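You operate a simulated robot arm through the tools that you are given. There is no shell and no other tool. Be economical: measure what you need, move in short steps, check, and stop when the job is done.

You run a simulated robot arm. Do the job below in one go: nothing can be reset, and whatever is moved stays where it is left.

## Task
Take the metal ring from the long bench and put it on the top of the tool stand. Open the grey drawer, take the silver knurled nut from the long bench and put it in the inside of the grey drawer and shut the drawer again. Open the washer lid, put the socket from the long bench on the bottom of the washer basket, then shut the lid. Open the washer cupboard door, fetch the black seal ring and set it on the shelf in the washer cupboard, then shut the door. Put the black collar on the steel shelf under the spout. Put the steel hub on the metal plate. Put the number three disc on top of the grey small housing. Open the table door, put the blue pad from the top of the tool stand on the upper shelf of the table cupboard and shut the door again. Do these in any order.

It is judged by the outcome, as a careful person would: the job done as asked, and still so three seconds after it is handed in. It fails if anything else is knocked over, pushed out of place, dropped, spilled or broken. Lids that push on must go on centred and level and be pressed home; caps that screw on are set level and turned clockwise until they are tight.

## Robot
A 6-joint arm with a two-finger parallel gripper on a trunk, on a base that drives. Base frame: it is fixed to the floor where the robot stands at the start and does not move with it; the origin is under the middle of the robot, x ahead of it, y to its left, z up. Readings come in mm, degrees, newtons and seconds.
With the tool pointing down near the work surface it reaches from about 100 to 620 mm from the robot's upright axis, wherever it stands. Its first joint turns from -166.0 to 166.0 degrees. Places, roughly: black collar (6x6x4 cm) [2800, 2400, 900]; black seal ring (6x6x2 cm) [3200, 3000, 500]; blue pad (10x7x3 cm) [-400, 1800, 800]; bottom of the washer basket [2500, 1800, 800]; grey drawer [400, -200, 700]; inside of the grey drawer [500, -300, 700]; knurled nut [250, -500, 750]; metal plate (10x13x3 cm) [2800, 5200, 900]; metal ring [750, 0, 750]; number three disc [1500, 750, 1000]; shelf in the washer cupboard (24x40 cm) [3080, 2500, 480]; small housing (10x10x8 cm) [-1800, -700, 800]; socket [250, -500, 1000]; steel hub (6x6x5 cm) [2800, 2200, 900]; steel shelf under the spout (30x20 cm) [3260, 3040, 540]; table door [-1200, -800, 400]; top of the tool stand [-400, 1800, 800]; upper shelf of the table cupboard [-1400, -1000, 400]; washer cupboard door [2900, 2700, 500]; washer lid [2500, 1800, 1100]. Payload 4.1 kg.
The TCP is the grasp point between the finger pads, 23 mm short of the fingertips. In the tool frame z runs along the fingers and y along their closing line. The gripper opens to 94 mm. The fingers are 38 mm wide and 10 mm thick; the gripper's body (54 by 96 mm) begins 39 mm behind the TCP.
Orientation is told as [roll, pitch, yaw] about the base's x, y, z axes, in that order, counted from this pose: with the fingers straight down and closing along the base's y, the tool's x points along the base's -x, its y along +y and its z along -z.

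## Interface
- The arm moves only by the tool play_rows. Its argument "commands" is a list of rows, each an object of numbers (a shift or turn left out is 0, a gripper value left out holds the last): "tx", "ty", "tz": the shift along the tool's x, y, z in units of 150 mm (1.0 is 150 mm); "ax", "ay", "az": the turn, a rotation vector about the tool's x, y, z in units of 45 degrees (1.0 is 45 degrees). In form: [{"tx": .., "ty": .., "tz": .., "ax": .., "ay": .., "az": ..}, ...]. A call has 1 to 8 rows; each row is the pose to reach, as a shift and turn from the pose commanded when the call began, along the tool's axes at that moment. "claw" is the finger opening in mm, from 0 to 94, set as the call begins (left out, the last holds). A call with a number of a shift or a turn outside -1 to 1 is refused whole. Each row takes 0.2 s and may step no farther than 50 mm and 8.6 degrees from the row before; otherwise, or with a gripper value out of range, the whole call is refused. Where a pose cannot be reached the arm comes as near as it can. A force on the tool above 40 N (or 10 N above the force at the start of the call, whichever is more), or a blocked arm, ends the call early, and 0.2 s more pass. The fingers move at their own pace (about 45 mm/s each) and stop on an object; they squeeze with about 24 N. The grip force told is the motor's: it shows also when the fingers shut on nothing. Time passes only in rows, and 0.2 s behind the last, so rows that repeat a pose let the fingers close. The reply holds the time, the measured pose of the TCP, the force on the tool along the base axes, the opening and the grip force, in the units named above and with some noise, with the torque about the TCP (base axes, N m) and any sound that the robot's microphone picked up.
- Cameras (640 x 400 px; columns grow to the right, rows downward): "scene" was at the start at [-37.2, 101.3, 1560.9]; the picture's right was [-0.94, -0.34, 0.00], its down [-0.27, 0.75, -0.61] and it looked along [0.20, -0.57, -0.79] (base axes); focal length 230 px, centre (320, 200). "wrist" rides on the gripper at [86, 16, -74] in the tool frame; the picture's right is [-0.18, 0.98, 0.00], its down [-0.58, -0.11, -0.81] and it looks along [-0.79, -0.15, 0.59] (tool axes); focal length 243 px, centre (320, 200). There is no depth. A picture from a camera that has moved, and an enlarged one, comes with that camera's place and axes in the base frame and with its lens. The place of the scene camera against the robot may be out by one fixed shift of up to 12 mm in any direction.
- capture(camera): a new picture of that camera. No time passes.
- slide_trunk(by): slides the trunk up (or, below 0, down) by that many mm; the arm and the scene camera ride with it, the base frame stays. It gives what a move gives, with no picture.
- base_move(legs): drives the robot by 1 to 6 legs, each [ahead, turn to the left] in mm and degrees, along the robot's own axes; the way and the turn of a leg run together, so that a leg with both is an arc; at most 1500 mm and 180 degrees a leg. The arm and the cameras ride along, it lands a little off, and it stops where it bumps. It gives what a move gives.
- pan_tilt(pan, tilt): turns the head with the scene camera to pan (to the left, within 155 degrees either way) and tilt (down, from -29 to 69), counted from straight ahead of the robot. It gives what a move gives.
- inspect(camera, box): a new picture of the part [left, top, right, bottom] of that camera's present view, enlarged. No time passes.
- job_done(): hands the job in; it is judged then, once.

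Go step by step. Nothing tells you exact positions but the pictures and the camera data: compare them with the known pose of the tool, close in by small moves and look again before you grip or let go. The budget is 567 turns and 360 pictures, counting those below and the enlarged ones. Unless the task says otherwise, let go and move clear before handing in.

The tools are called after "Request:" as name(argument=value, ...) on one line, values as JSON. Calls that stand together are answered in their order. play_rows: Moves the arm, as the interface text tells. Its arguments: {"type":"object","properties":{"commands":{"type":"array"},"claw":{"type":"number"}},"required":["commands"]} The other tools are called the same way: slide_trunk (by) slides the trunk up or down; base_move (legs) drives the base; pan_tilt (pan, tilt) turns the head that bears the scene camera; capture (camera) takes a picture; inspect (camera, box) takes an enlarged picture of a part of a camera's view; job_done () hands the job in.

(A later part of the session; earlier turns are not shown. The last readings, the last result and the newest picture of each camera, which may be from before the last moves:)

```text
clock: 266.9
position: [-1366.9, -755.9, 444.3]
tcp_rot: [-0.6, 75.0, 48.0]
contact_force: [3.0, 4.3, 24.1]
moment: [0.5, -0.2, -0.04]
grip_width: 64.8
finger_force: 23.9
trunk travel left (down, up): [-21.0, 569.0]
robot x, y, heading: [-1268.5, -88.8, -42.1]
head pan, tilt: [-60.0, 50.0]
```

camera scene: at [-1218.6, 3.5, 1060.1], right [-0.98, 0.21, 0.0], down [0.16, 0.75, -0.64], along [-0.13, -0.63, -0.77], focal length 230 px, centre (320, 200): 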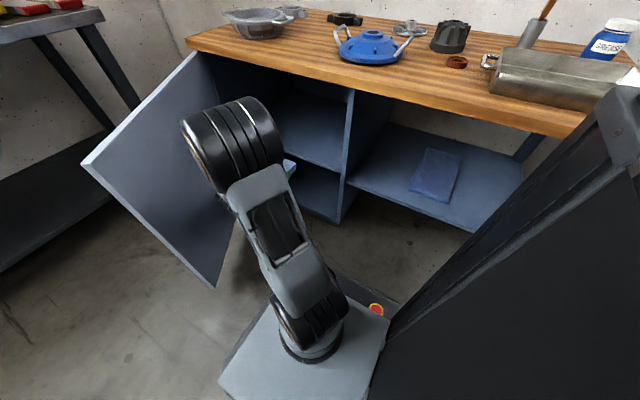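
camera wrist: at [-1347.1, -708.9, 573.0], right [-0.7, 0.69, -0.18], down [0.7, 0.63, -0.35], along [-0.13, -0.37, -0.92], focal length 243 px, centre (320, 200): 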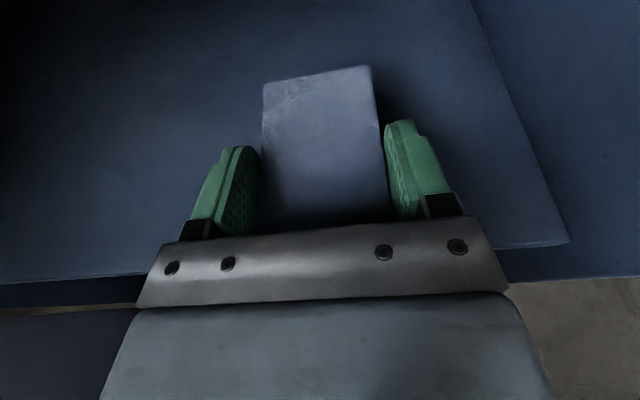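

Contact. Release and withdraw.

Request:
play_rows(commands=[{"tx": 0.008}, {"tx": 0.008}, {"tx": 0.008}], claw=84)

Request:
play_rows(commands=[{"tz": -0.15}, {"tz": -0.4}, {"tz": -0.7}, {"tz": -1.0}])

Request:
capture(camera="wrist")

```text
clock: 267.7
position: [-1367.2, -755.4, 439.2]
tcp_rot: [0.3, 74.6, 48.7]
contact_force: [-1.9, 0.5, 2.8]
moment: [-0.11, 0.01, -0.06]
grip_width: 83.5
finger_force: 0.2
trunk travel left (down, up): [-21.0, 569.0]
robot x, y, heading: [-1266.1, -89.3, -42.0]
head pan, tilt: [-60.0, 50.0]
```

```text
clock: 268.7
position: [-1270.7, -646.7, 480.3]
tcp_rot: [0.4, 74.6, 48.7]
contact_force: [-0.8, -0.6, 0.0]
moment: [-0.01, 0.01, 0.0]
grip_width: 83.9
finger_force: 0.0
trunk travel left (down, up): [-21.0, 569.0]
robot x, y, heading: [-1264.1, -91.5, -42.1]
head pan, tilt: [-60.0, 50.0]
```

```text
237 pictures are left
camera wrist: at [-1251.4, -599.0, 582.7], right [-0.7, 0.69, -0.18], down [0.7, 0.62, -0.35], along [-0.13, -0.37, -0.92], focal length 243 px, centre (320, 200)
```

wrist: 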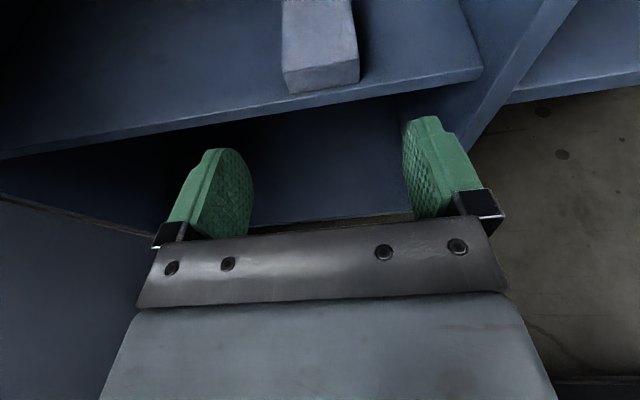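

Pad is on the upper shelf. Now I must close the door from its outer side; first fold the arm, then drive round to face the table from further out.

Request:
play_rows(commands=[{"tz": -0.3}, {"tz": -0.6}, {"tz": -0.9}], claw=10)

Request:
play_rows(commands=[{"tz": -0.3}, {"tz": -0.6}, {"tz": -0.9}])

Request:
slide_trunk(by=200)

Request:
play_rows(commands=[{"ay": -0.18}, {"ay": -0.36}, {"ay": -0.54}, {"ay": -0.72}, {"ay": -0.9}, {"ay": -1.0}])

Request:
play_rows(commands=[{"ay": -0.18}, {"ay": -0.36}, {"ay": -0.54}, {"ay": -0.66}])

Request:
base_move(legs=[[0, 50.4], [448, 0]])

```text
clock: 269.5
position: [-1184.3, -552.3, 516.9]
tcp_rot: [0.3, 74.6, 48.8]
contact_force: [-0.3, 0.7, -0.5]
moment: [0.02, -0.03, 0.01]
grip_width: 13.2
finger_force: 0.1
trunk travel left (down, up): [-21.0, 569.0]
robot x, y, heading: [-1265.4, -90.0, -42.2]
head pan, tilt: [-60.0, 50.0]
```

```text
clock: 270.3
position: [-1097.9, -455.4, 551.0]
tcp_rot: [0.4, 74.5, 48.9]
contact_force: [-0.3, 0.5, -0.8]
moment: [0.01, -0.01, -0.01]
grip_width: 10.0
finger_force: 0.0
trunk travel left (down, up): [-21.0, 569.0]
robot x, y, heading: [-1265.7, -88.2, -42.1]
head pan, tilt: [-60.0, 50.0]
```

```text
clock: 272.4
position: [-1097.6, -455.7, 751.4]
tcp_rot: [0.2, 74.5, 48.7]
contact_force: [0.1, 0.0, 0.4]
moment: [-0.02, 0.03, 0.01]
grip_width: 9.9
finger_force: 0.1
trunk travel left (down, up): [-221.0, 369.0]
robot x, y, heading: [-1266.7, -92.0, -42.1]
head pan, tilt: [-60.0, 50.0]
```

```text
clock: 273.9
position: [-1097.7, -458.2, 751.9]
tcp_rot: [0.0, 29.5, 48.5]
contact_force: [0.1, 0.3, 0.0]
moment: [0.01, 0.01, -0.01]
grip_width: 10.1
finger_force: 0.0
trunk travel left (down, up): [-221.0, 369.0]
robot x, y, heading: [-1266.9, -90.0, -42.0]
head pan, tilt: [-60.0, 50.0]
```

```text
clock: 274.9
position: [-1097.8, -456.4, 750.4]
tcp_rot: [0.0, -0.2, 48.5]
contact_force: [0.5, 0.3, 0.3]
moment: [0.01, 0.01, 0.01]
grip_width: 10.0
finger_force: 0.0
trunk travel left (down, up): [-221.0, 369.0]
robot x, y, heading: [-1265.9, -86.9, -42.1]
head pan, tilt: [-60.0, 50.0]
```

```text
clock: 279.8
position: [-438.3, -120.3, 751.1]
tcp_rot: [0.0, -0.1, 99.4]
contact_force: [0.3, -0.3, -0.7]
moment: [0.01, 0.02, 0.06]
grip_width: 10.3
finger_force: 0.0
trunk travel left (down, up): [-221.0, 369.0]
robot x, y, heading: [-826.8, -21.8, 9.0]
head pan, tilt: [-60.0, 50.0]
```

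Request:
base_move(legs=[[0, 120], [0, 100]])

Request:
pan_tilt(pan=20, tilt=45)

Request:
capture(camera="scene")

```text
clock: 289.5
position: [-1188.1, -204.4, 751.9]
tcp_rot: [-0.1, -0.1, -39.5]
contact_force: [0.1, -0.1, 0.1]
moment: [-0.02, 0.02, 0.0]
grip_width: 10.1
finger_force: 0.1
trunk travel left (down, up): [-221.0, 369.0]
robot x, y, heading: [-828.8, -21.5, -130.1]
head pan, tilt: [-60.0, 50.0]
```

```text
clock: 291.0
position: [-1187.0, -204.1, 751.8]
tcp_rot: [-0.1, -0.1, -39.5]
contact_force: [-0.4, 0.1, -0.3]
moment: [0.03, 0.02, 0.0]
grip_width: 9.6
finger_force: 0.1
trunk travel left (down, up): [-221.0, 369.0]
robot x, y, heading: [-828.4, -20.6, -130.0]
head pan, tilt: [20.0, 45.0]
```

```text
236 pictures are left
camera scene: at [-692.6, -154.1, 1267.0], right [-0.94, 0.34, 0.0], down [0.24, 0.66, -0.71], along [-0.24, -0.66, -0.71], focal length 230 px, centre (320, 200)
```

scene: 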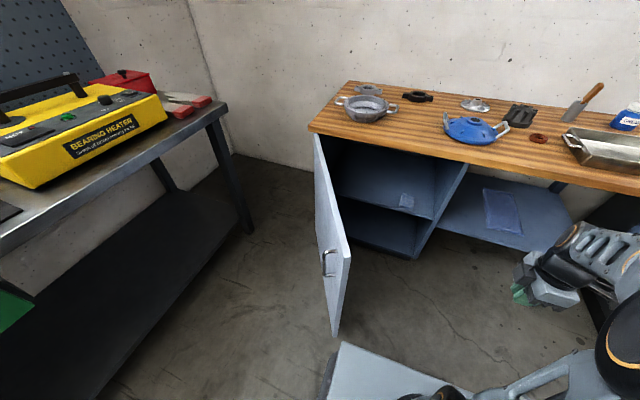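

The door is ~60° open. I'll raise the arm, turn the tool (camera toward me), cross over the door top and come down on its outer side.

Request:
slide_trunk(by=150)

Request:
play_rows(commands=[{"az": 0.18}, {"az": 0.36}, {"az": 0.54}, {"az": 0.72}, {"az": 0.9}, {"az": 1.0}])

Request:
play_rows(commands=[{"az": 0.18}, {"az": 0.36}, {"az": 0.54}, {"az": 0.72}, {"az": 0.9}, {"az": 1.0}])

Request:
play_rows(commands=[{"ty": 0.3, "tx": 0.05}, {"ty": 0.6, "tx": 0.1}, {"ty": 0.9, "tx": 0.15}, {"ty": 1.0, "tx": 0.15}])

Request:
play_rows(commands=[{"ty": 0.3, "tx": 0.05}, {"ty": 0.6, "tx": 0.1}, {"ty": 0.9, "tx": 0.15}, {"ty": 1.0, "tx": 0.15}])

Request:
play_rows(commands=[{"ty": 0.3}, {"ty": 0.6}, {"ty": 0.9}, {"ty": 1.0}])

Request:
capture(camera="scene")

Request:
capture(camera="wrist")

```text
clock: 292.8
position: [-1187.5, -204.2, 901.5]
tcp_rot: [0.2, -0.1, -39.6]
contact_force: [0.0, -0.4, 0.4]
moment: [0.03, -0.02, 0.02]
grip_width: 10.0
finger_force: 0.0
trunk travel left (down, up): [-371.0, 219.0]
robot x, y, heading: [-826.6, -21.7, -130.0]
head pan, tilt: [20.0, 45.0]
```

```text
clock: 294.2
position: [-1187.4, -204.0, 901.9]
tcp_rot: [0.1, 0.0, -84.7]
contact_force: [-0.2, 0.1, 0.0]
moment: [-0.01, -0.03, 0.04]
grip_width: 10.0
finger_force: 0.1
trunk travel left (down, up): [-371.0, 219.0]
robot x, y, heading: [-829.3, -25.6, -130.1]
head pan, tilt: [20.0, 45.0]
```

```text
clock: 295.6
position: [-1187.4, -204.5, 901.2]
tcp_rot: [0.1, 0.2, -129.6]
contact_force: [-0.3, 0.1, 0.0]
moment: [-0.01, -0.02, 0.01]
grip_width: 10.0
finger_force: 0.0
trunk travel left (down, up): [-371.0, 219.0]
robot x, y, heading: [-829.1, -23.3, -130.3]
head pan, tilt: [20.0, 45.0]
```

```text
clock: 296.6
position: [-1056.3, -282.5, 902.3]
tcp_rot: [0.1, 0.0, -129.6]
contact_force: [-0.3, -0.1, 0.0]
moment: [0.01, -0.02, 0.01]
grip_width: 9.9
finger_force: 0.2
trunk travel left (down, up): [-371.0, 219.0]
robot x, y, heading: [-826.7, -23.8, -129.8]
head pan, tilt: [20.0, 45.0]
```

```text
clock: 297.6
position: [-927.6, -359.9, 901.6]
tcp_rot: [0.1, 0.2, -129.6]
contact_force: [-0.5, -0.3, -1.1]
moment: [-0.02, -0.01, -0.04]
grip_width: 9.9
finger_force: 0.1
trunk travel left (down, up): [-371.0, 219.0]
robot x, y, heading: [-830.1, -16.4, -130.3]
head pan, tilt: [20.0, 45.0]
```

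```text
clock: 298.6
position: [-813.5, -455.1, 900.5]
tcp_rot: [0.1, 0.0, -129.6]
contact_force: [0.1, 0.6, 0.1]
moment: [0.01, -0.01, 0.04]
grip_width: 9.9
finger_force: 0.1
trunk travel left (down, up): [-371.0, 219.0]
robot x, y, heading: [-829.2, -20.6, -130.2]
head pan, tilt: [20.0, 45.0]
```

```text
235 pictures are left
camera scene: at [-692.3, -154.3, 1416.9], right [-0.94, 0.34, 0.0], down [0.24, 0.66, -0.71], along [-0.24, -0.66, -0.71], focal length 230 px, centre (320, 200)
```

scene: 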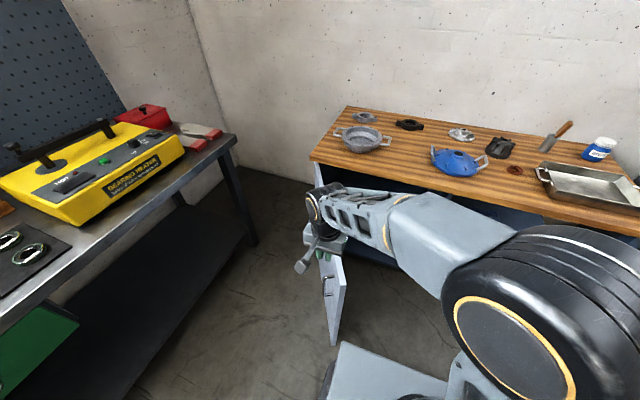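

```text
234 pictures are left
camera wrist: at [-746.1, -398.6, 975.4], right [0.64, -0.77, 0.0], down [-0.46, -0.38, 0.81], along [-0.62, -0.52, -0.59], focal length 243 px, centre (320, 200)
```

wrist: 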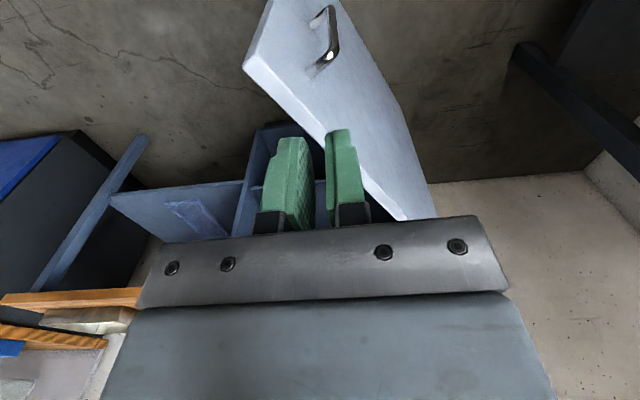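

Request:
play_rows(commands=[{"ty": 0.17, "tx": -0.12}, {"ty": 0.36, "tx": -0.24}])

Request:
slide_trunk(by=-260)

Request:
capture(camera="wrist")

Request:
capture(camera="scene")

```text
clock: 299.2
position: [-794.9, -518.0, 900.8]
tcp_rot: [0.1, 0.0, -129.6]
contact_force: [-0.2, 0.8, 0.0]
moment: [0.03, -0.01, -0.03]
grip_width: 10.1
finger_force: 0.0
trunk travel left (down, up): [-371.0, 219.0]
robot x, y, heading: [-828.8, -23.2, -130.2]
head pan, tilt: [20.0, 45.0]
```

```text
clock: 301.8
position: [-794.7, -518.5, 639.7]
tcp_rot: [0.1, 0.1, -129.6]
contact_force: [0.7, -0.5, 0.1]
moment: [0.0, -0.01, 0.0]
grip_width: 10.2
finger_force: 0.0
trunk travel left (down, up): [-111.0, 479.0]
robot x, y, heading: [-830.2, -24.3, -130.2]
head pan, tilt: [20.0, 45.0]
```

```text
233 pictures are left
camera wrist: at [-728.4, -461.0, 714.7], right [0.64, -0.77, 0.0], down [-0.46, -0.38, 0.81], along [-0.62, -0.52, -0.59], focal length 243 px, centre (320, 200)
```

wrist: 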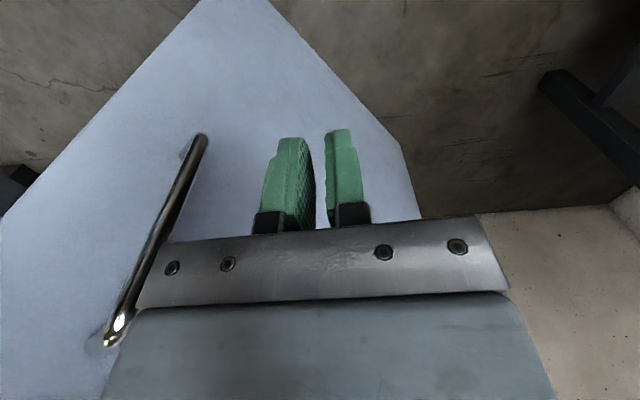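

```text
232 pictures are left
camera scene: at [-692.4, -154.2, 1157.0], right [-0.94, 0.34, 0.0], down [0.24, 0.66, -0.71], along [-0.24, -0.66, -0.71], focal length 230 px, centre (320, 200)
```

scene: 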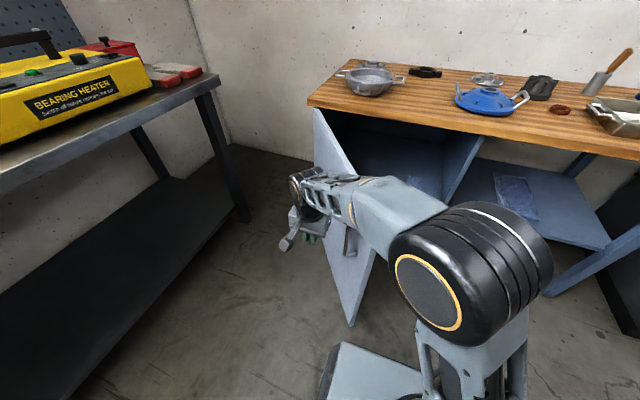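

Now push the door's outer face slowly around towards closing.

Request:
play_rows(commands=[{"tx": -0.034, "ty": -0.085}, {"tx": -0.07, "ty": -0.17}, {"tx": -0.108, "ty": -0.255}, {"tx": -0.147, "ty": -0.34}, {"tx": -0.188, "ty": -0.422}, {"tx": -0.232, "ty": -0.503}, {"tx": -0.278, "ty": -0.584}, {"tx": -0.325, "ty": -0.663}])

Request:
capture(camera="wrist")

```text
clock: 303.6
position: [-901.3, -491.2, 639.9]
tcp_rot: [0.0, 0.1, -129.6]
contact_force: [-0.2, 0.0, 0.1]
moment: [-0.02, 0.03, -0.03]
grip_width: 10.1
finger_force: 0.2
trunk travel left (down, up): [-111.0, 479.0]
robot x, y, heading: [-829.0, -21.9, -129.8]
head pan, tilt: [20.0, 45.0]
```

```text
231 pictures are left
camera wrist: at [-835.9, -434.6, 713.9], right [0.64, -0.77, 0.0], down [-0.46, -0.38, 0.81], along [-0.62, -0.52, -0.59], focal length 243 px, centre (320, 200)
```

wrist: 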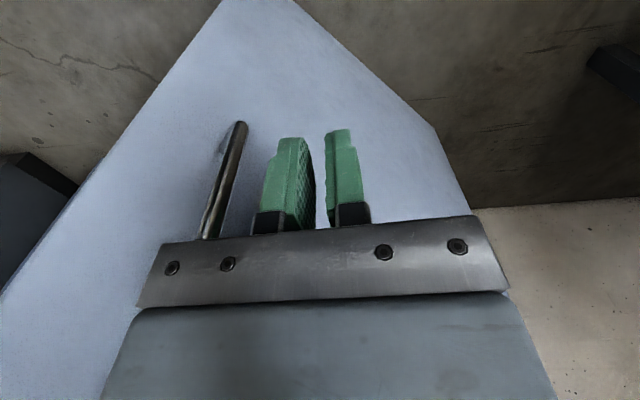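

Request:
play_rows(commands=[{"tx": -0.05, "ty": -0.077}, {"tx": -0.102, "ty": -0.153}, {"tx": -0.156, "ty": -0.227}, {"tx": -0.211, "ty": -0.3}, {"tx": -0.27, "ty": -0.372}, {"tx": -0.33, "ty": -0.443}, {"tx": -0.39, "ty": -0.512}, {"tx": -0.453, "ty": -0.58}])

Request:
play_rows(commands=[{"tx": -0.065, "ty": -0.064}, {"tx": -0.13, "ty": -0.126}, {"tx": -0.196, "ty": -0.187}, {"tx": -0.263, "ty": -0.246}, {"tx": -0.33, "ty": -0.303}, {"tx": -0.398, "ty": -0.358}, {"tx": -0.467, "ty": -0.41}, {"tx": -0.536, "ty": -0.46}])

Request:
capture(camera="wrist")

Request:
capture(camera="scene")

```text
clock: 305.4
position: [-1014.3, -488.0, 639.8]
tcp_rot: [0.1, 0.1, -129.6]
contact_force: [0.2, -0.2, -0.2]
moment: [-0.02, 0.0, 0.03]
grip_width: 10.2
finger_force: 0.0
trunk travel left (down, up): [-111.0, 479.0]
robot x, y, heading: [-826.6, -22.9, -130.2]
head pan, tilt: [20.0, 45.0]
```

```text
clock: 307.2
position: [-1116.6, -506.3, 639.0]
tcp_rot: [0.1, 0.0, -129.7]
contact_force: [-1.5, -0.3, -0.3]
moment: [0.0, -0.01, 0.0]
grip_width: 10.1
finger_force: 0.0
trunk travel left (down, up): [-111.0, 479.0]
robot x, y, heading: [-827.5, -20.9, -130.1]
head pan, tilt: [20.0, 45.0]
```

```text
230 pictures are left
camera wrist: at [-1050.6, -448.8, 713.6], right [0.64, -0.77, 0.0], down [-0.46, -0.38, 0.81], along [-0.62, -0.52, -0.59], focal length 243 px, centre (320, 200)
```

wrist: 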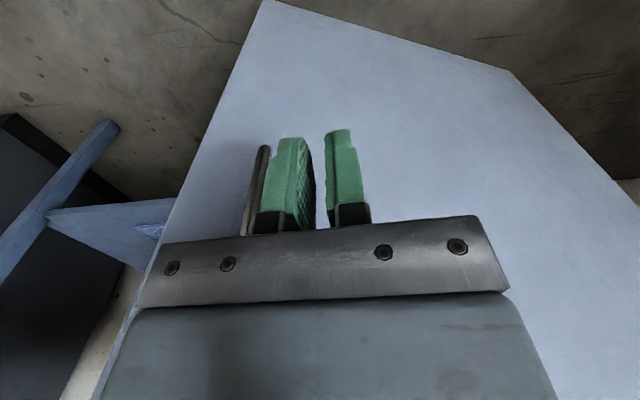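

```text
229 pictures are left
camera scene: at [-692.4, -154.1, 1157.0], right [-0.94, 0.34, 0.0], down [0.24, 0.66, -0.71], along [-0.24, -0.66, -0.71], focal length 230 px, centre (320, 200)
```

scene: 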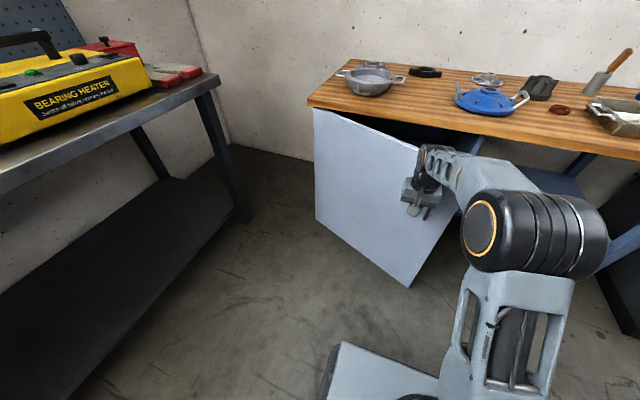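

Request:
play_rows(commands=[{"tx": 0.25}, {"tx": 0.5}, {"tx": 0.75}, {"tx": 1.0}])

Request:
play_rows(commands=[{"tx": 0.12, "ay": -0.18}, {"tx": 0.24, "ay": -0.36}, {"tx": 0.33, "ay": -0.54}, {"tx": 0.33, "ay": -0.72}, {"tx": 0.33, "ay": -0.9}, {"tx": 0.33, "ay": -1.0}])

Request:
base_move(legs=[[200, 0]])

Request:
capture(camera="wrist")

Request:
capture(camera="scene")

```text
clock: 308.2
position: [-1022.2, -390.3, 639.1]
tcp_rot: [0.2, 0.1, -129.6]
contact_force: [0.6, -0.5, 0.2]
moment: [0.03, -0.02, 0.02]
grip_width: 10.1
finger_force: 0.0
trunk travel left (down, up): [-111.0, 479.0]
robot x, y, heading: [-824.6, -19.5, -130.0]
head pan, tilt: [20.0, 45.0]
```

```text
clock: 309.6
position: [-999.5, -393.0, 659.1]
tcp_rot: [0.2, -44.9, -129.7]
contact_force: [0.9, -0.8, -0.4]
moment: [0.01, 0.01, 0.02]
grip_width: 10.0
finger_force: 0.1
out of reach, approached as far as the arm can: row 4, 5, 6
trunk travel left (down, up): [-111.0, 479.0]
robot x, y, heading: [-825.9, -22.0, -130.1]
head pan, tilt: [20.0, 45.0]
```

```text
clock: 311.2
position: [-1128.3, -545.5, 658.1]
tcp_rot: [0.2, -44.9, -129.7]
contact_force: [-0.3, 0.2, -0.6]
moment: [0.03, -0.02, 0.02]
grip_width: 9.7
finger_force: 0.1
trunk travel left (down, up): [-111.0, 479.0]
robot x, y, heading: [-956.6, -176.4, -130.2]
head pan, tilt: [20.0, 45.0]
```

```text
228 pictures are left
camera wrist: at [-1044.3, -468.0, 650.5], right [0.67, -0.73, 0.13], down [0.01, 0.19, 0.98], along [-0.74, -0.66, 0.14], focal length 243 px, centre (320, 200)
```

wrist: 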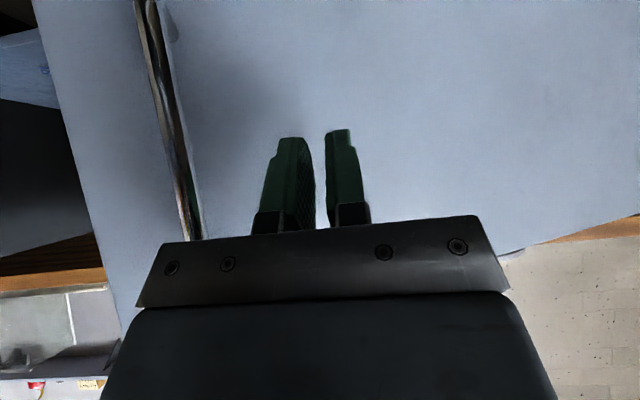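

```text
227 pictures are left
camera scene: at [-821.0, -306.9, 1157.0], right [-0.94, 0.34, 0.0], down [0.24, 0.66, -0.71], along [-0.24, -0.66, -0.71], focal length 230 px, centre (320, 200)
```

scene: 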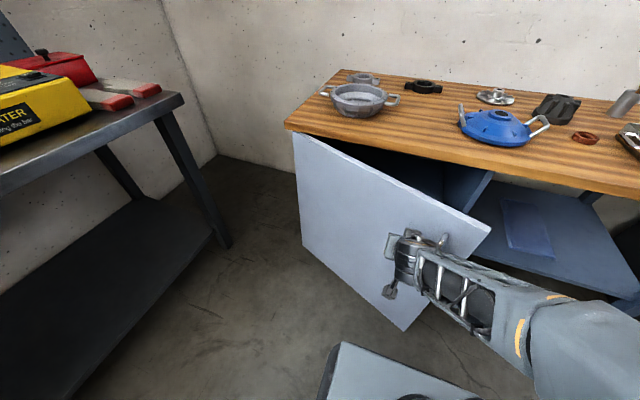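

Request:
play_rows(commands=[{"tx": -0.057, "tz": 0.057}, {"tx": -0.114, "tz": 0.114}, {"tx": -0.171, "tz": 0.171}, {"tx": -0.228, "tz": 0.228}, {"tx": -0.285, "tz": 0.285}, {"tx": -0.342, "tz": 0.342}, {"tx": -0.4, "tz": 0.4}, {"tx": -0.457, "tz": 0.457}])

Request:
play_rows(commands=[{"tx": -0.057, "tz": 0.057}, {"tx": -0.114, "tz": 0.114}, {"tx": -0.171, "tz": 0.171}, {"tx": -0.228, "tz": 0.228}, {"tx": -0.285, "tz": 0.285}, {"tx": -0.342, "tz": 0.342}, {"tx": -0.4, "tz": 0.4}, {"tx": -0.457, "tz": 0.457}])

Request:
play_rows(commands=[{"tx": -0.03, "tz": 0.03}, {"tx": -0.06, "tz": 0.06}, {"tx": -0.09, "tz": 0.09}, {"tx": -0.12, "tz": 0.12}, {"tx": -0.15, "tz": 0.15}, {"tx": -0.18, "tz": 0.18}, {"tx": -0.21, "tz": 0.21}, {"tx": -0.24, "tz": 0.24}])

Request:
capture(camera="wrist")

Request:
capture(camera="scene")

```text
clock: 313.0
position: [-1189.3, -620.6, 659.1]
tcp_rot: [0.3, -44.9, -129.7]
contact_force: [0.0, -0.1, 0.8]
moment: [0.01, 0.0, -0.01]
grip_width: 9.8
finger_force: 0.1
trunk travel left (down, up): [-111.0, 479.0]
robot x, y, heading: [-957.7, -174.1, -130.0]
head pan, tilt: [20.0, 45.0]
```

```text
clock: 314.8
position: [-1251.2, -694.8, 658.4]
tcp_rot: [0.2, -44.8, -129.8]
contact_force: [0.1, 1.2, -0.4]
moment: [-0.02, -0.01, 0.01]
grip_width: 10.0
finger_force: 0.1
trunk travel left (down, up): [-111.0, 479.0]
robot x, y, heading: [-956.8, -173.8, -130.1]
head pan, tilt: [20.0, 45.0]
```

```text
clock: 315.9
position: [-1266.0, -711.8, 657.9]
tcp_rot: [0.1, -44.4, -129.8]
contact_force: [12.1, 15.5, 6.6]
moment: [-0.08, 0.13, -0.23]
grip_width: 10.1
finger_force: 0.3
trunk travel left (down, up): [-111.0, 479.0]
robot x, y, heading: [-959.4, -175.2, -129.9]
head pan, tilt: [20.0, 45.0]
stopped in row 5: the force on the tool passed its limit at 50 N (the readings are from after the stop); the commanded pose is now the measured one
```

```text
226 pictures are left
camera wrist: at [-1180.6, -634.7, 649.6], right [0.67, -0.73, 0.13], down [0.01, 0.18, 0.98], along [-0.74, -0.66, 0.13], focal length 243 px, centre (320, 200)
```

wrist: 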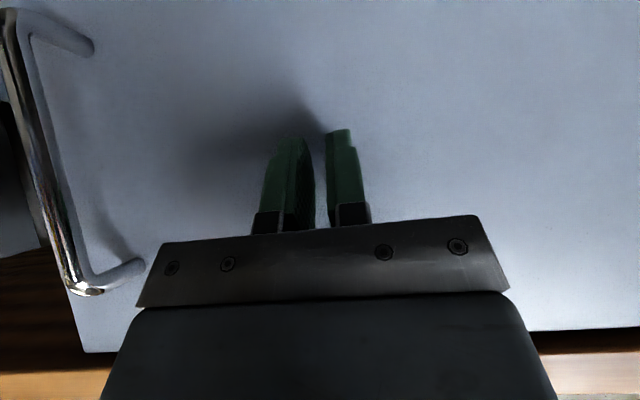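

```text
225 pictures are left
camera scene: at [-819.3, -304.7, 1157.2], right [-0.94, 0.34, 0.0], down [0.24, 0.66, -0.71], along [-0.24, -0.67, -0.71], focal length 230 px, centre (320, 200)
```

scene: 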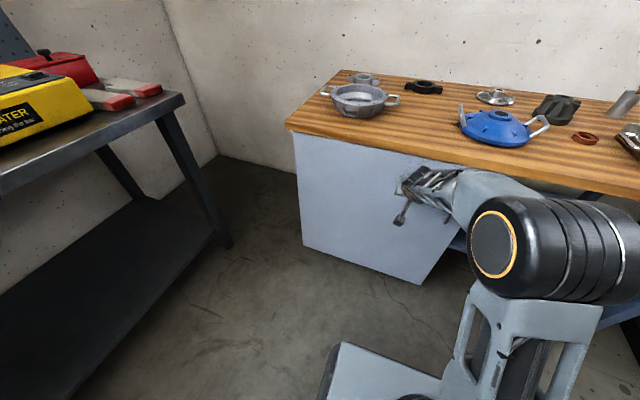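

Request:
play_rows(commands=[{"tx": -0.02, "tz": 0.02}, {"tx": -0.04, "tz": 0.04}, {"tx": -0.06, "tz": 0.06}, {"tx": -0.08, "tz": 0.08}])

Request:
play_rows(commands=[{"tx": 0.1, "tz": -0.1}, {"tx": 0.3, "tz": -0.3}, {"tx": 0.5, "tz": -0.5}, {"tx": 0.7, "tz": -0.7}])

Request:
capture(camera="wrist")

Request:
capture(camera="scene")

```text
clock: 316.3
position: [-1264.5, -713.5, 656.1]
tcp_rot: [0.0, -44.2, -129.8]
contact_force: [12.8, 16.9, 6.6]
moment: [-0.07, 0.16, -0.24]
grip_width: 10.1
finger_force: 0.4
trunk travel left (down, up): [-111.0, 479.0]
robot x, y, heading: [-952.8, -173.2, -130.0]
head pan, tilt: [20.0, 45.0]
stopped in row 1: the force on the tool passed its limit at 48 N (the readings are from after the stop); the commanded pose is now the measured one
```

```text
clock: 317.3
position: [-1170.3, -599.6, 656.2]
tcp_rot: [0.1, -44.1, -129.8]
contact_force: [-0.9, -0.5, 0.6]
moment: [0.0, 0.02, -0.02]
grip_width: 10.1
finger_force: 0.1
trunk travel left (down, up): [-111.0, 479.0]
robot x, y, heading: [-956.9, -177.2, -130.0]
head pan, tilt: [20.0, 45.0]
```

```text
224 pictures are left
camera wrist: at [-1085.5, -522.6, 650.5], right [0.67, -0.73, 0.13], down [0.01, 0.18, 0.98], along [-0.74, -0.66, 0.13], focal length 243 px, centre (320, 200)
```

wrist: 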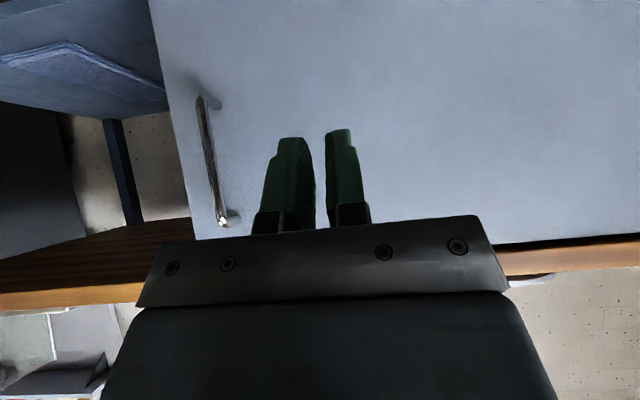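

```text
223 pictures are left
camera scene: at [-820.4, -306.3, 1156.9], right [-0.94, 0.34, 0.0], down [0.24, 0.67, -0.71], along [-0.24, -0.66, -0.71], focal length 230 px, centre (320, 200)
```

scene: 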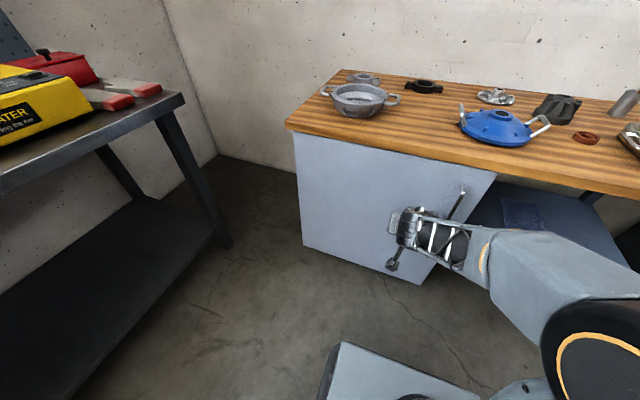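

Door is shut flush. Next: the number three disc. Straighten the tool, raise, and drive to the second bench section.

Request:
play_rows(commands=[{"ay": 0.18}, {"ay": 0.36}, {"ay": 0.54}, {"ay": 0.72}, {"ay": 0.9}, {"ay": 0.98}])

Request:
slide_trunk(by=400)

Request:
base_move(legs=[[-400, 0], [0, 170]])

Request:
pan_tilt(pan=-10, tilt=30)

Request:
capture(camera="scene")

```text
clock: 318.7
position: [-1169.6, -600.7, 657.4]
tcp_rot: [0.0, 0.1, -129.8]
contact_force: [0.1, 0.5, 0.2]
moment: [0.01, -0.01, -0.01]
grip_width: 10.1
finger_force: 0.0
trunk travel left (down, up): [-111.0, 479.0]
robot x, y, heading: [-956.9, -174.3, -129.7]
head pan, tilt: [20.0, 45.0]
```

```text
clock: 322.5
position: [-1171.6, -600.7, 1055.5]
tcp_rot: [0.1, 0.1, -129.7]
contact_force: [-0.1, -0.8, 0.1]
moment: [-0.01, -0.01, -0.02]
grip_width: 9.9
finger_force: 0.1
trunk travel left (down, up): [-511.0, 79.0]
robot x, y, heading: [-956.9, -174.3, -129.9]
head pan, tilt: [20.0, 45.0]
```

```text
clock: 332.0
position: [-416.5, 518.1, 1056.5]
tcp_rot: [0.0, 0.0, 40.7]
contact_force: [-0.5, 0.6, 0.9]
moment: [-0.01, 0.01, -0.01]
grip_width: 10.1
finger_force: 0.2
trunk travel left (down, up): [-511.0, 79.0]
robot x, y, heading: [-701.4, 133.8, 40.6]
head pan, tilt: [20.0, 45.0]
```

```text
clock: 332.9
position: [-416.9, 518.3, 1056.5]
tcp_rot: [0.0, 0.0, 40.7]
contact_force: [-0.3, 0.7, 0.0]
moment: [0.0, -0.01, -0.04]
grip_width: 9.9
finger_force: 0.0
trunk travel left (down, up): [-511.0, 79.0]
robot x, y, heading: [-701.2, 134.4, 40.8]
head pan, tilt: [-10.0, 30.0]
```

```text
222 pictures are left
camera scene: at [-776.9, 272.2, 1579.5], right [0.51, -0.86, 0.0], down [-0.43, -0.26, -0.87], along [0.74, 0.44, -0.5], focal length 230 px, centre (320, 200)
```

scene: 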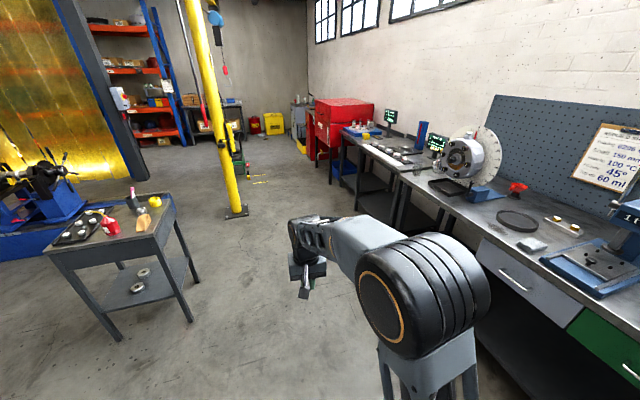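

Request:
base_move(legs=[[0, -15.6], [1160, 0], [0, 23.6]])

Request:
pan_tilt(pan=-40, tilt=38)

Request:
capture(camera="scene")

```text
clock: 341.1
position: [601.4, 1043.6, 1056.3]
tcp_rot: [0.0, 0.1, 48.2]
contact_force: [0.6, -0.2, -0.6]
moment: [0.02, 0.03, 0.03]
grip_width: 9.6
finger_force: 0.1
trunk travel left (down, up): [-511.0, 79.0]
robot x, y, heading: [372.2, 624.5, 48.0]
head pan, tilt: [-10.0, 30.0]
```

```text
clock: 342.0
position: [601.9, 1043.2, 1056.0]
tcp_rot: [0.0, 0.1, 48.2]
contact_force: [0.5, -0.1, -0.7]
moment: [0.0, 0.01, -0.03]
grip_width: 10.1
finger_force: 0.1
trunk travel left (down, up): [-511.0, 79.0]
robot x, y, heading: [371.0, 627.6, 48.1]
head pan, tilt: [-40.0, 38.0]
```

```text
221 pictures are left
camera scene: at [291.7, 709.7, 1567.2], right [0.14, -0.99, 0.0], down [-0.61, -0.09, -0.79], along [0.78, 0.11, -0.62], focal length 230 px, centre (320, 200)
```

scene: 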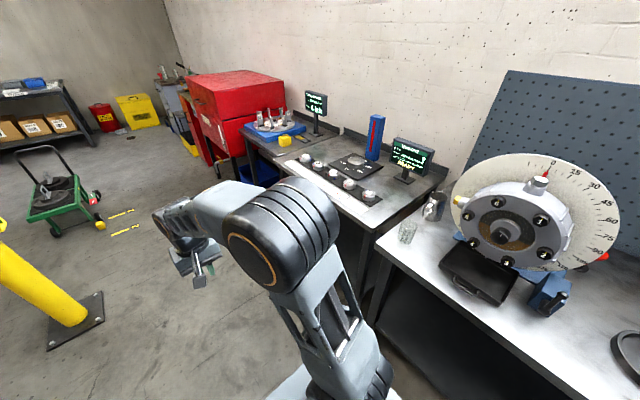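

Request:
base_move(legs=[[0, -13.8], [706, 0], [0, 14]])

Request:
pan_tilt(pan=-65, tilt=50)

Request:
capture(camera="scene")

Request:
capture(camera="wrist")

```text
clock: 347.5
position: [1173.2, 1442.8, 1056.1]
tcp_rot: [-0.1, -0.1, 49.0]
contact_force: [0.6, 0.3, 0.6]
moment: [0.03, 0.01, 0.0]
grip_width: 9.8
finger_force: 0.0
trunk travel left (down, up): [-511.0, 79.0]
robot x, y, heading: [946.5, 1018.4, 48.7]
head pan, tilt: [-40.0, 38.0]
```

```text
clock: 348.4
position: [1172.2, 1443.2, 1056.6]
tcp_rot: [0.1, -0.1, 49.1]
contact_force: [0.2, 0.3, 0.4]
moment: [-0.02, 0.0, 0.0]
grip_width: 9.9
finger_force: 0.1
trunk travel left (down, up): [-511.0, 79.0]
robot x, y, heading: [953.4, 1021.9, 48.8]
head pan, tilt: [-65.0, 50.0]
```

```text
220 pictures are left
camera scene: at [856.3, 1069.9, 1550.1], right [-0.28, -0.96, 0.0], down [-0.74, 0.21, -0.64], along [0.62, -0.18, -0.77], focal length 230 px, centre (320, 200)
```

scene: 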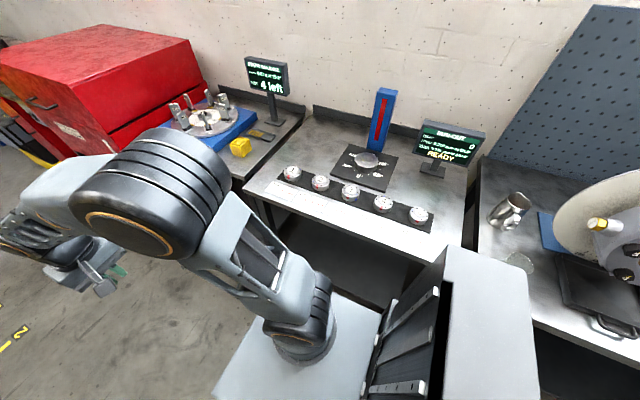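

```text
219 pictures are left
camera wrist: at [1103.3, 1388.6, 1131.2], right [-0.62, 0.78, 0.0], down [0.46, 0.37, 0.81], along [0.63, 0.5, -0.59], focal length 243 px, centre (320, 200)
```

wrist: 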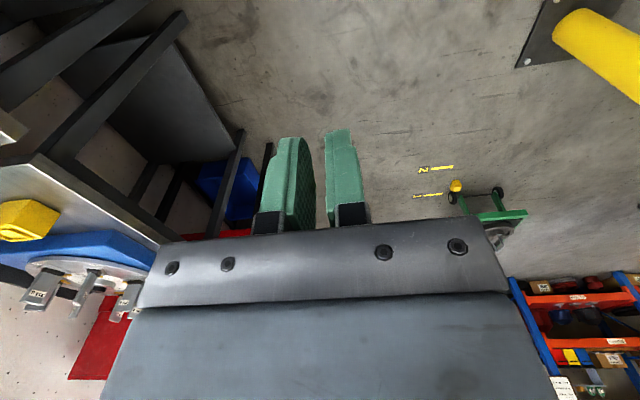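

Request:
inspect(camera="scene", box=[260, 140, 450, 240])

```text
3.37 times, centred on (355, 190) of scene
camera zoom: at [856.3, 1069.9, 1550.1], right [-0.28, -0.96, 0.0], down [-0.74, 0.21, -0.64], along [0.62, -0.18, -0.77], focal length 774 px, centre (202, 234)
```

zoom: 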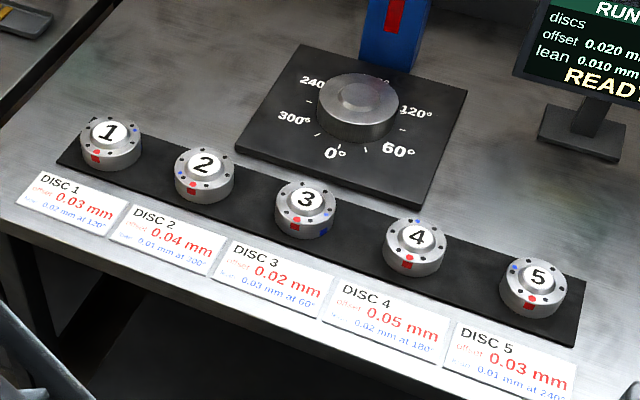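

Disc 3 is the middle one, at about (1400,787). I'll approach with fingers closing along the row.

Request:
play_rows(commands=[{"tx": 0.09, "ty": -0.25}, {"tx": 0.18, "ty": -0.5}, {"tx": 0.27, "ty": -0.75}, {"tx": 0.36, "ty": -0.95}], claw=90)

Request:
play_rows(commands=[{"tx": 0.09, "ty": -0.23, "az": 0.18}, {"tx": 0.18, "ty": -0.46, "az": 0.36}, {"tx": 0.27, "ty": -0.7, "az": 0.54}, {"tx": 0.35, "ty": -0.88, "az": 0.72}, {"tx": 0.35, "ty": -0.88, "az": 0.9}, {"tx": 0.35, "ty": -0.88, "az": 1.0}])

Request:
play_rows(commands=[{"az": 0.18}, {"az": 0.36}, {"az": 0.54}, {"az": 0.72}, {"az": 0.9}, {"az": 1.0}])

Request:
play_rows(commands=[{"tx": -0.24, "ty": -0.18}, {"tx": -0.48, "ty": -0.36}, {"tx": -0.72, "ty": -0.54}, {"tx": -0.96, "ty": -0.72}])

Request:
capture(camera="wrist")

```text
clock: 349.4
position: [1245.9, 1306.9, 1057.6]
tcp_rot: [0.0, -0.2, 49.0]
contact_force: [0.3, 0.4, 0.9]
moment: [-0.03, 0.03, -0.01]
grip_width: 89.9
finger_force: 0.1
trunk travel left (down, up): [-511.0, 79.0]
robot x, y, heading: [945.3, 1019.0, 48.4]
head pan, tilt: [-65.0, 50.0]
```

```text
clock: 350.8
position: [1309.4, 1182.0, 1057.2]
tcp_rot: [0.0, -0.1, 4.0]
contact_force: [0.4, -0.3, -0.6]
moment: [0.0, 0.01, 0.0]
grip_width: 89.9
finger_force: 0.1
trunk travel left (down, up): [-511.0, 79.0]
robot x, y, heading: [950.8, 1022.9, 49.2]
head pan, tilt: [-65.0, 50.0]
```

```text
clock: 352.2
position: [1310.1, 1182.9, 1056.2]
tcp_rot: [0.1, 0.1, -41.2]
contact_force: [0.0, 0.0, -0.1]
moment: [0.0, 0.0, 0.04]
grip_width: 90.2
finger_force: 0.1
trunk travel left (down, up): [-511.0, 79.0]
robot x, y, heading: [948.2, 1020.8, 48.8]
head pan, tilt: [-65.0, 50.0]
```

```text
clock: 353.2
position: [1345.8, 1004.8, 1056.9]
tcp_rot: [0.1, 0.0, -41.0]
contact_force: [-0.7, -0.6, -0.9]
moment: [-0.03, 0.01, -0.01]
grip_width: 90.1
finger_force: 0.0
trunk travel left (down, up): [-511.0, 79.0]
robot x, y, heading: [948.5, 1018.9, 48.8]
head pan, tilt: [-65.0, 50.0]
```

```text
217 pictures are left
camera wrist: at [1291.4, 1074.8, 1132.3], right [0.78, 0.62, 0.0], down [0.37, -0.46, 0.81], along [0.5, -0.63, -0.59], focal length 243 px, centre (320, 200)
```

wrist: 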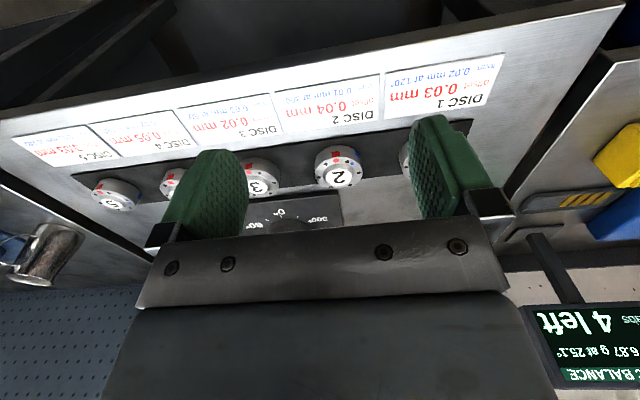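

Request:
play_rows(commands=[{"tx": -0.24, "ty": -0.17}, {"tx": -0.48, "ty": -0.34}, {"tx": -0.72, "ty": -0.51}, {"tx": -0.96, "ty": -0.68}])

Request:
play_rows(commands=[{"tx": -0.2, "ty": -0.17}, {"tx": -0.2, "ty": -0.17, "tz": 0.3}, {"tx": -0.2, "ty": -0.17, "tz": 0.6}])

Request:
capture(camera="wrist")

```text
clock: 354.2
position: [1388.2, 833.5, 1057.0]
tcp_rot: [0.1, 0.0, -41.1]
contact_force: [0.4, 0.6, 0.0]
moment: [-0.06, 0.02, 0.0]
grip_width: 90.0
finger_force: 0.0
trunk travel left (down, up): [-511.0, 79.0]
robot x, y, heading: [947.8, 1017.6, 48.7]
head pan, tilt: [-65.0, 50.0]
```

```text
clock: 355.0
position: [1396.5, 794.6, 966.9]
tcp_rot: [0.0, 0.0, -41.0]
contact_force: [-0.3, 1.4, 0.2]
moment: [0.01, 0.02, -0.01]
grip_width: 89.8
finger_force: 0.1
trunk travel left (down, up): [-511.0, 79.0]
robot x, y, heading: [952.1, 1022.6, 48.9]
head pan, tilt: [-65.0, 50.0]
```

```text
216 pictures are left
camera wrist: at [1340.0, 863.4, 1041.0], right [0.78, 0.62, 0.0], down [0.37, -0.46, 0.81], along [0.5, -0.63, -0.59], focal length 243 px, centre (320, 200)
```

wrist: 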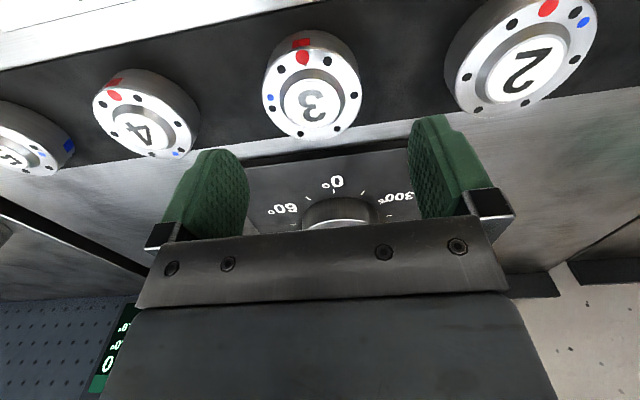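

Request:
play_rows(commands=[{"tx": 0.043, "ty": -0.037, "tz": 0.2}, {"tx": 0.043, "ty": -0.037, "tz": 0.38}])

Request:
capture(camera="wrist")

```text
clock: 355.6
position: [1388.4, 794.0, 907.8]
tcp_rot: [0.1, -0.1, -41.0]
contact_force: [-0.2, 0.4, 0.5]
moment: [-0.03, -0.02, -0.01]
grip_width: 89.8
finger_force: 0.0
trunk travel left (down, up): [-511.0, 79.0]
robot x, y, heading: [947.7, 1023.2, 48.8]
head pan, tilt: [-65.0, 50.0]
```

```text
215 pictures are left
camera wrist: at [1333.6, 864.2, 982.6], right [0.78, 0.62, 0.0], down [0.37, -0.46, 0.81], along [0.5, -0.63, -0.59], focal length 243 px, centre (320, 200)
```

wrist: 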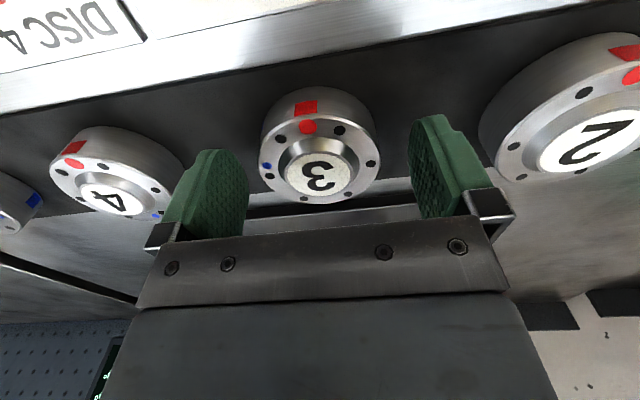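

Request:
play_rows(commands=[{"tz": 0.08}, {"tz": 0.08}])

Request:
play_rows(commands=[{}, {}, {}], claw=45)

Request:
play_rows(commands=[{"tz": -0.3}, {"tz": -0.6}, {"tz": -0.9}, {"tz": -1.0}])

Request:
capture(camera="wrist")

```text
clock: 356.2
position: [1388.1, 794.3, 896.9]
tcp_rot: [-0.1, 0.0, -41.0]
contact_force: [1.0, -0.3, 0.4]
moment: [-0.01, 0.0, -0.01]
grip_width: 89.8
finger_force: 0.1
trunk travel left (down, up): [-511.0, 79.0]
robot x, y, heading: [947.6, 1022.4, 48.7]
head pan, tilt: [-65.0, 50.0]
```

```text
clock: 357.0
position: [1387.5, 795.2, 897.5]
tcp_rot: [0.1, 0.0, -41.1]
contact_force: [-1.2, -1.9, 0.5]
moment: [-0.02, 0.02, 0.01]
grip_width: 67.3
finger_force: 24.0
trunk travel left (down, up): [-511.0, 79.0]
robot x, y, heading: [948.6, 1023.8, 48.8]
head pan, tilt: [-65.0, 50.0]
```

```text
clock: 358.0
position: [1388.8, 795.5, 1048.1]
tcp_rot: [0.0, 0.0, -41.0]
contact_force: [0.3, -0.4, -2.8]
moment: [0.04, 0.01, -0.01]
grip_width: 67.3
finger_force: 23.9
trunk travel left (down, up): [-511.0, 79.0]
robot x, y, heading: [945.4, 1021.9, 48.5]
head pan, tilt: [-65.0, 50.0]
```

```text
214 pictures are left
camera wrist: at [1332.8, 864.8, 1122.9], right [0.78, 0.62, 0.0], down [0.37, -0.46, 0.81], along [0.5, -0.63, -0.59], focal length 243 px, centre (320, 200)
```

wrist: 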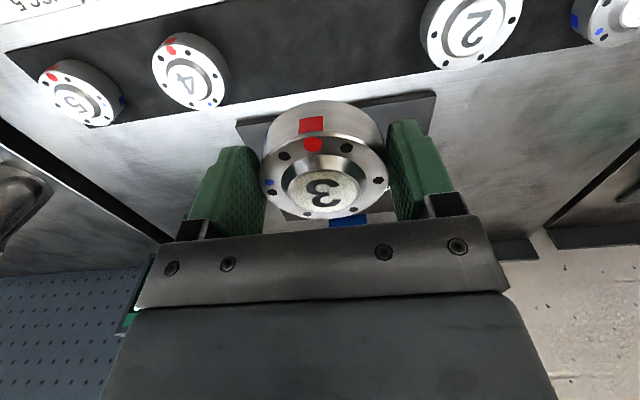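

Disc 3 held. Fold the arm to the aisle and drive back to the wooden table, first moving away from the bench.

Request:
play_rows(commands=[{"tx": 0.21, "ty": 0.13}, {"tx": 0.42, "ty": 0.26}, {"tx": 0.63, "ty": 0.4}, {"tx": 0.83, "ty": 0.53}])

Request:
play_rows(commands=[{"tx": 0.21, "ty": 0.13}, {"tx": 0.42, "ty": 0.26}, {"tx": 0.63, "ty": 0.4}, {"tx": 0.83, "ty": 0.53}])

Request:
play_rows(commands=[{"tx": 0.21, "ty": 0.13}, {"tx": 0.42, "ty": 0.26}, {"tx": 0.63, "ty": 0.4}, {"tx": 0.83, "ty": 0.53}])

Request:
base_move(legs=[[0, 22], [400, 0], [0, 142], [1400, 0]])

```text
clock: 359.0
position: [1343.5, 938.1, 1046.7]
tcp_rot: [0.1, -0.1, -41.0]
contact_force: [0.3, -0.6, -2.2]
moment: [0.06, 0.05, -0.04]
grip_width: 67.4
finger_force: 24.2
trunk travel left (down, up): [-511.0, 79.0]
robot x, y, heading: [951.3, 1021.4, 48.6]
head pan, tilt: [-65.0, 50.0]
```

```text
clock: 360.0
position: [1300.5, 1078.6, 1048.5]
tcp_rot: [0.0, 0.0, -41.1]
contact_force: [-0.5, -0.1, -3.0]
moment: [0.02, 0.04, -0.04]
grip_width: 67.0
finger_force: 24.0
trunk travel left (down, up): [-511.0, 79.0]
robot x, y, heading: [950.0, 1022.2, 48.6]
head pan, tilt: [-65.0, 50.0]
```

```text
clock: 361.0
position: [1260.9, 1221.3, 1048.1]
tcp_rot: [0.0, 0.0, -41.0]
contact_force: [0.9, -0.5, -2.8]
moment: [0.01, 0.01, 0.01]
grip_width: 67.0
finger_force: 24.2
trunk travel left (down, up): [-511.0, 79.0]
robot x, y, heading: [951.3, 1021.8, 48.8]
head pan, tilt: [-65.0, 50.0]
```

```text
clock: 377.1
position: [-406.4, 501.2, 1047.7]
tcp_rot: [0.0, 0.0, 124.9]
contact_force: [0.2, 0.0, -2.2]
moment: [-0.08, 0.01, 0.0]
grip_width: 67.2
finger_force: 23.8
trunk travel left (down, up): [-511.0, 79.0]
robot x, y, heading: [-54.9, 614.6, -145.1]
head pan, tilt: [-65.0, 50.0]
```

Request:
base_move(legs=[[0, -3], [1384, 0], [0, 16.8]])

Request:
pan_tilt(pan=0, tilt=40)

Request:
capture(camera="scene")

```text
clock: 385.3
position: [-1531.2, -306.4, 1048.9]
tcp_rot: [-0.1, 0.0, 138.9]
contact_force: [0.4, 0.2, -2.1]
moment: [0.0, -0.03, 0.01]
grip_width: 67.2
finger_force: 24.0
trunk travel left (down, up): [-511.0, 79.0]
robot x, y, heading: [-1220.3, -110.1, -131.3]
head pan, tilt: [-65.0, 50.0]
```

```text
clock: 386.7
position: [-1530.4, -306.2, 1048.3]
tcp_rot: [0.0, -0.1, 139.1]
contact_force: [0.5, -0.3, -2.6]
moment: [-0.01, -0.03, 0.02]
grip_width: 67.1
finger_force: 24.4
trunk travel left (down, up): [-511.0, 79.0]
robot x, y, heading: [-1221.9, -109.2, -131.2]
head pan, tilt: [0.0, 40.0]
```

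```text
213 pictures are left
camera scene: at [-1113.8, -231.1, 1564.2], right [-0.75, 0.66, 0.0], down [0.42, 0.48, -0.77], along [-0.5, -0.58, -0.64], focal length 230 px, centre (320, 200)
```

scene: 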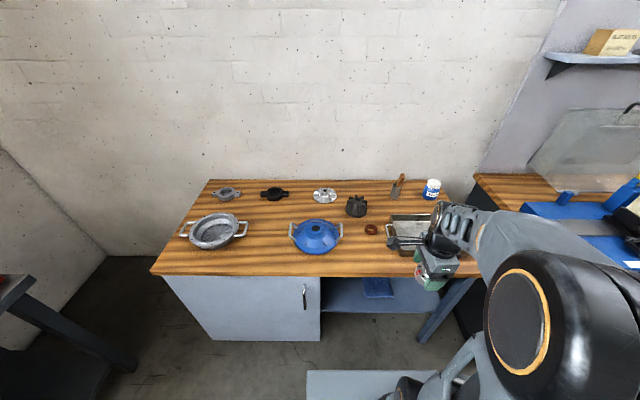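

Request:
inspect(camera="scene", box=[280, 160, 440, 260])

```text
4.00 times, centred on (360, 210) of scene
camera zoom: at [-1113.8, -231.1, 1564.2], right [-0.75, 0.66, 0.0], down [0.42, 0.48, -0.77], along [-0.5, -0.58, -0.64], focal length 919 px, centre (160, 160)
```

zoom: 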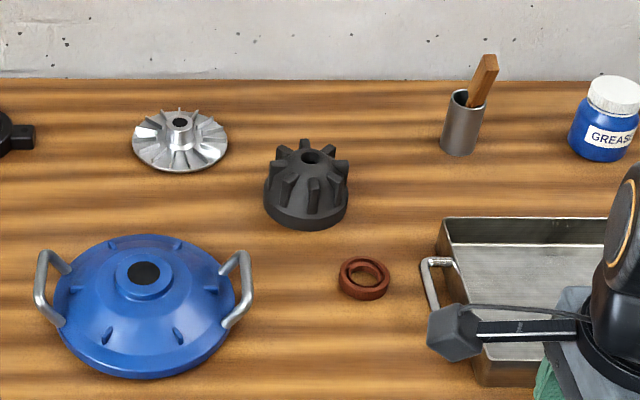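

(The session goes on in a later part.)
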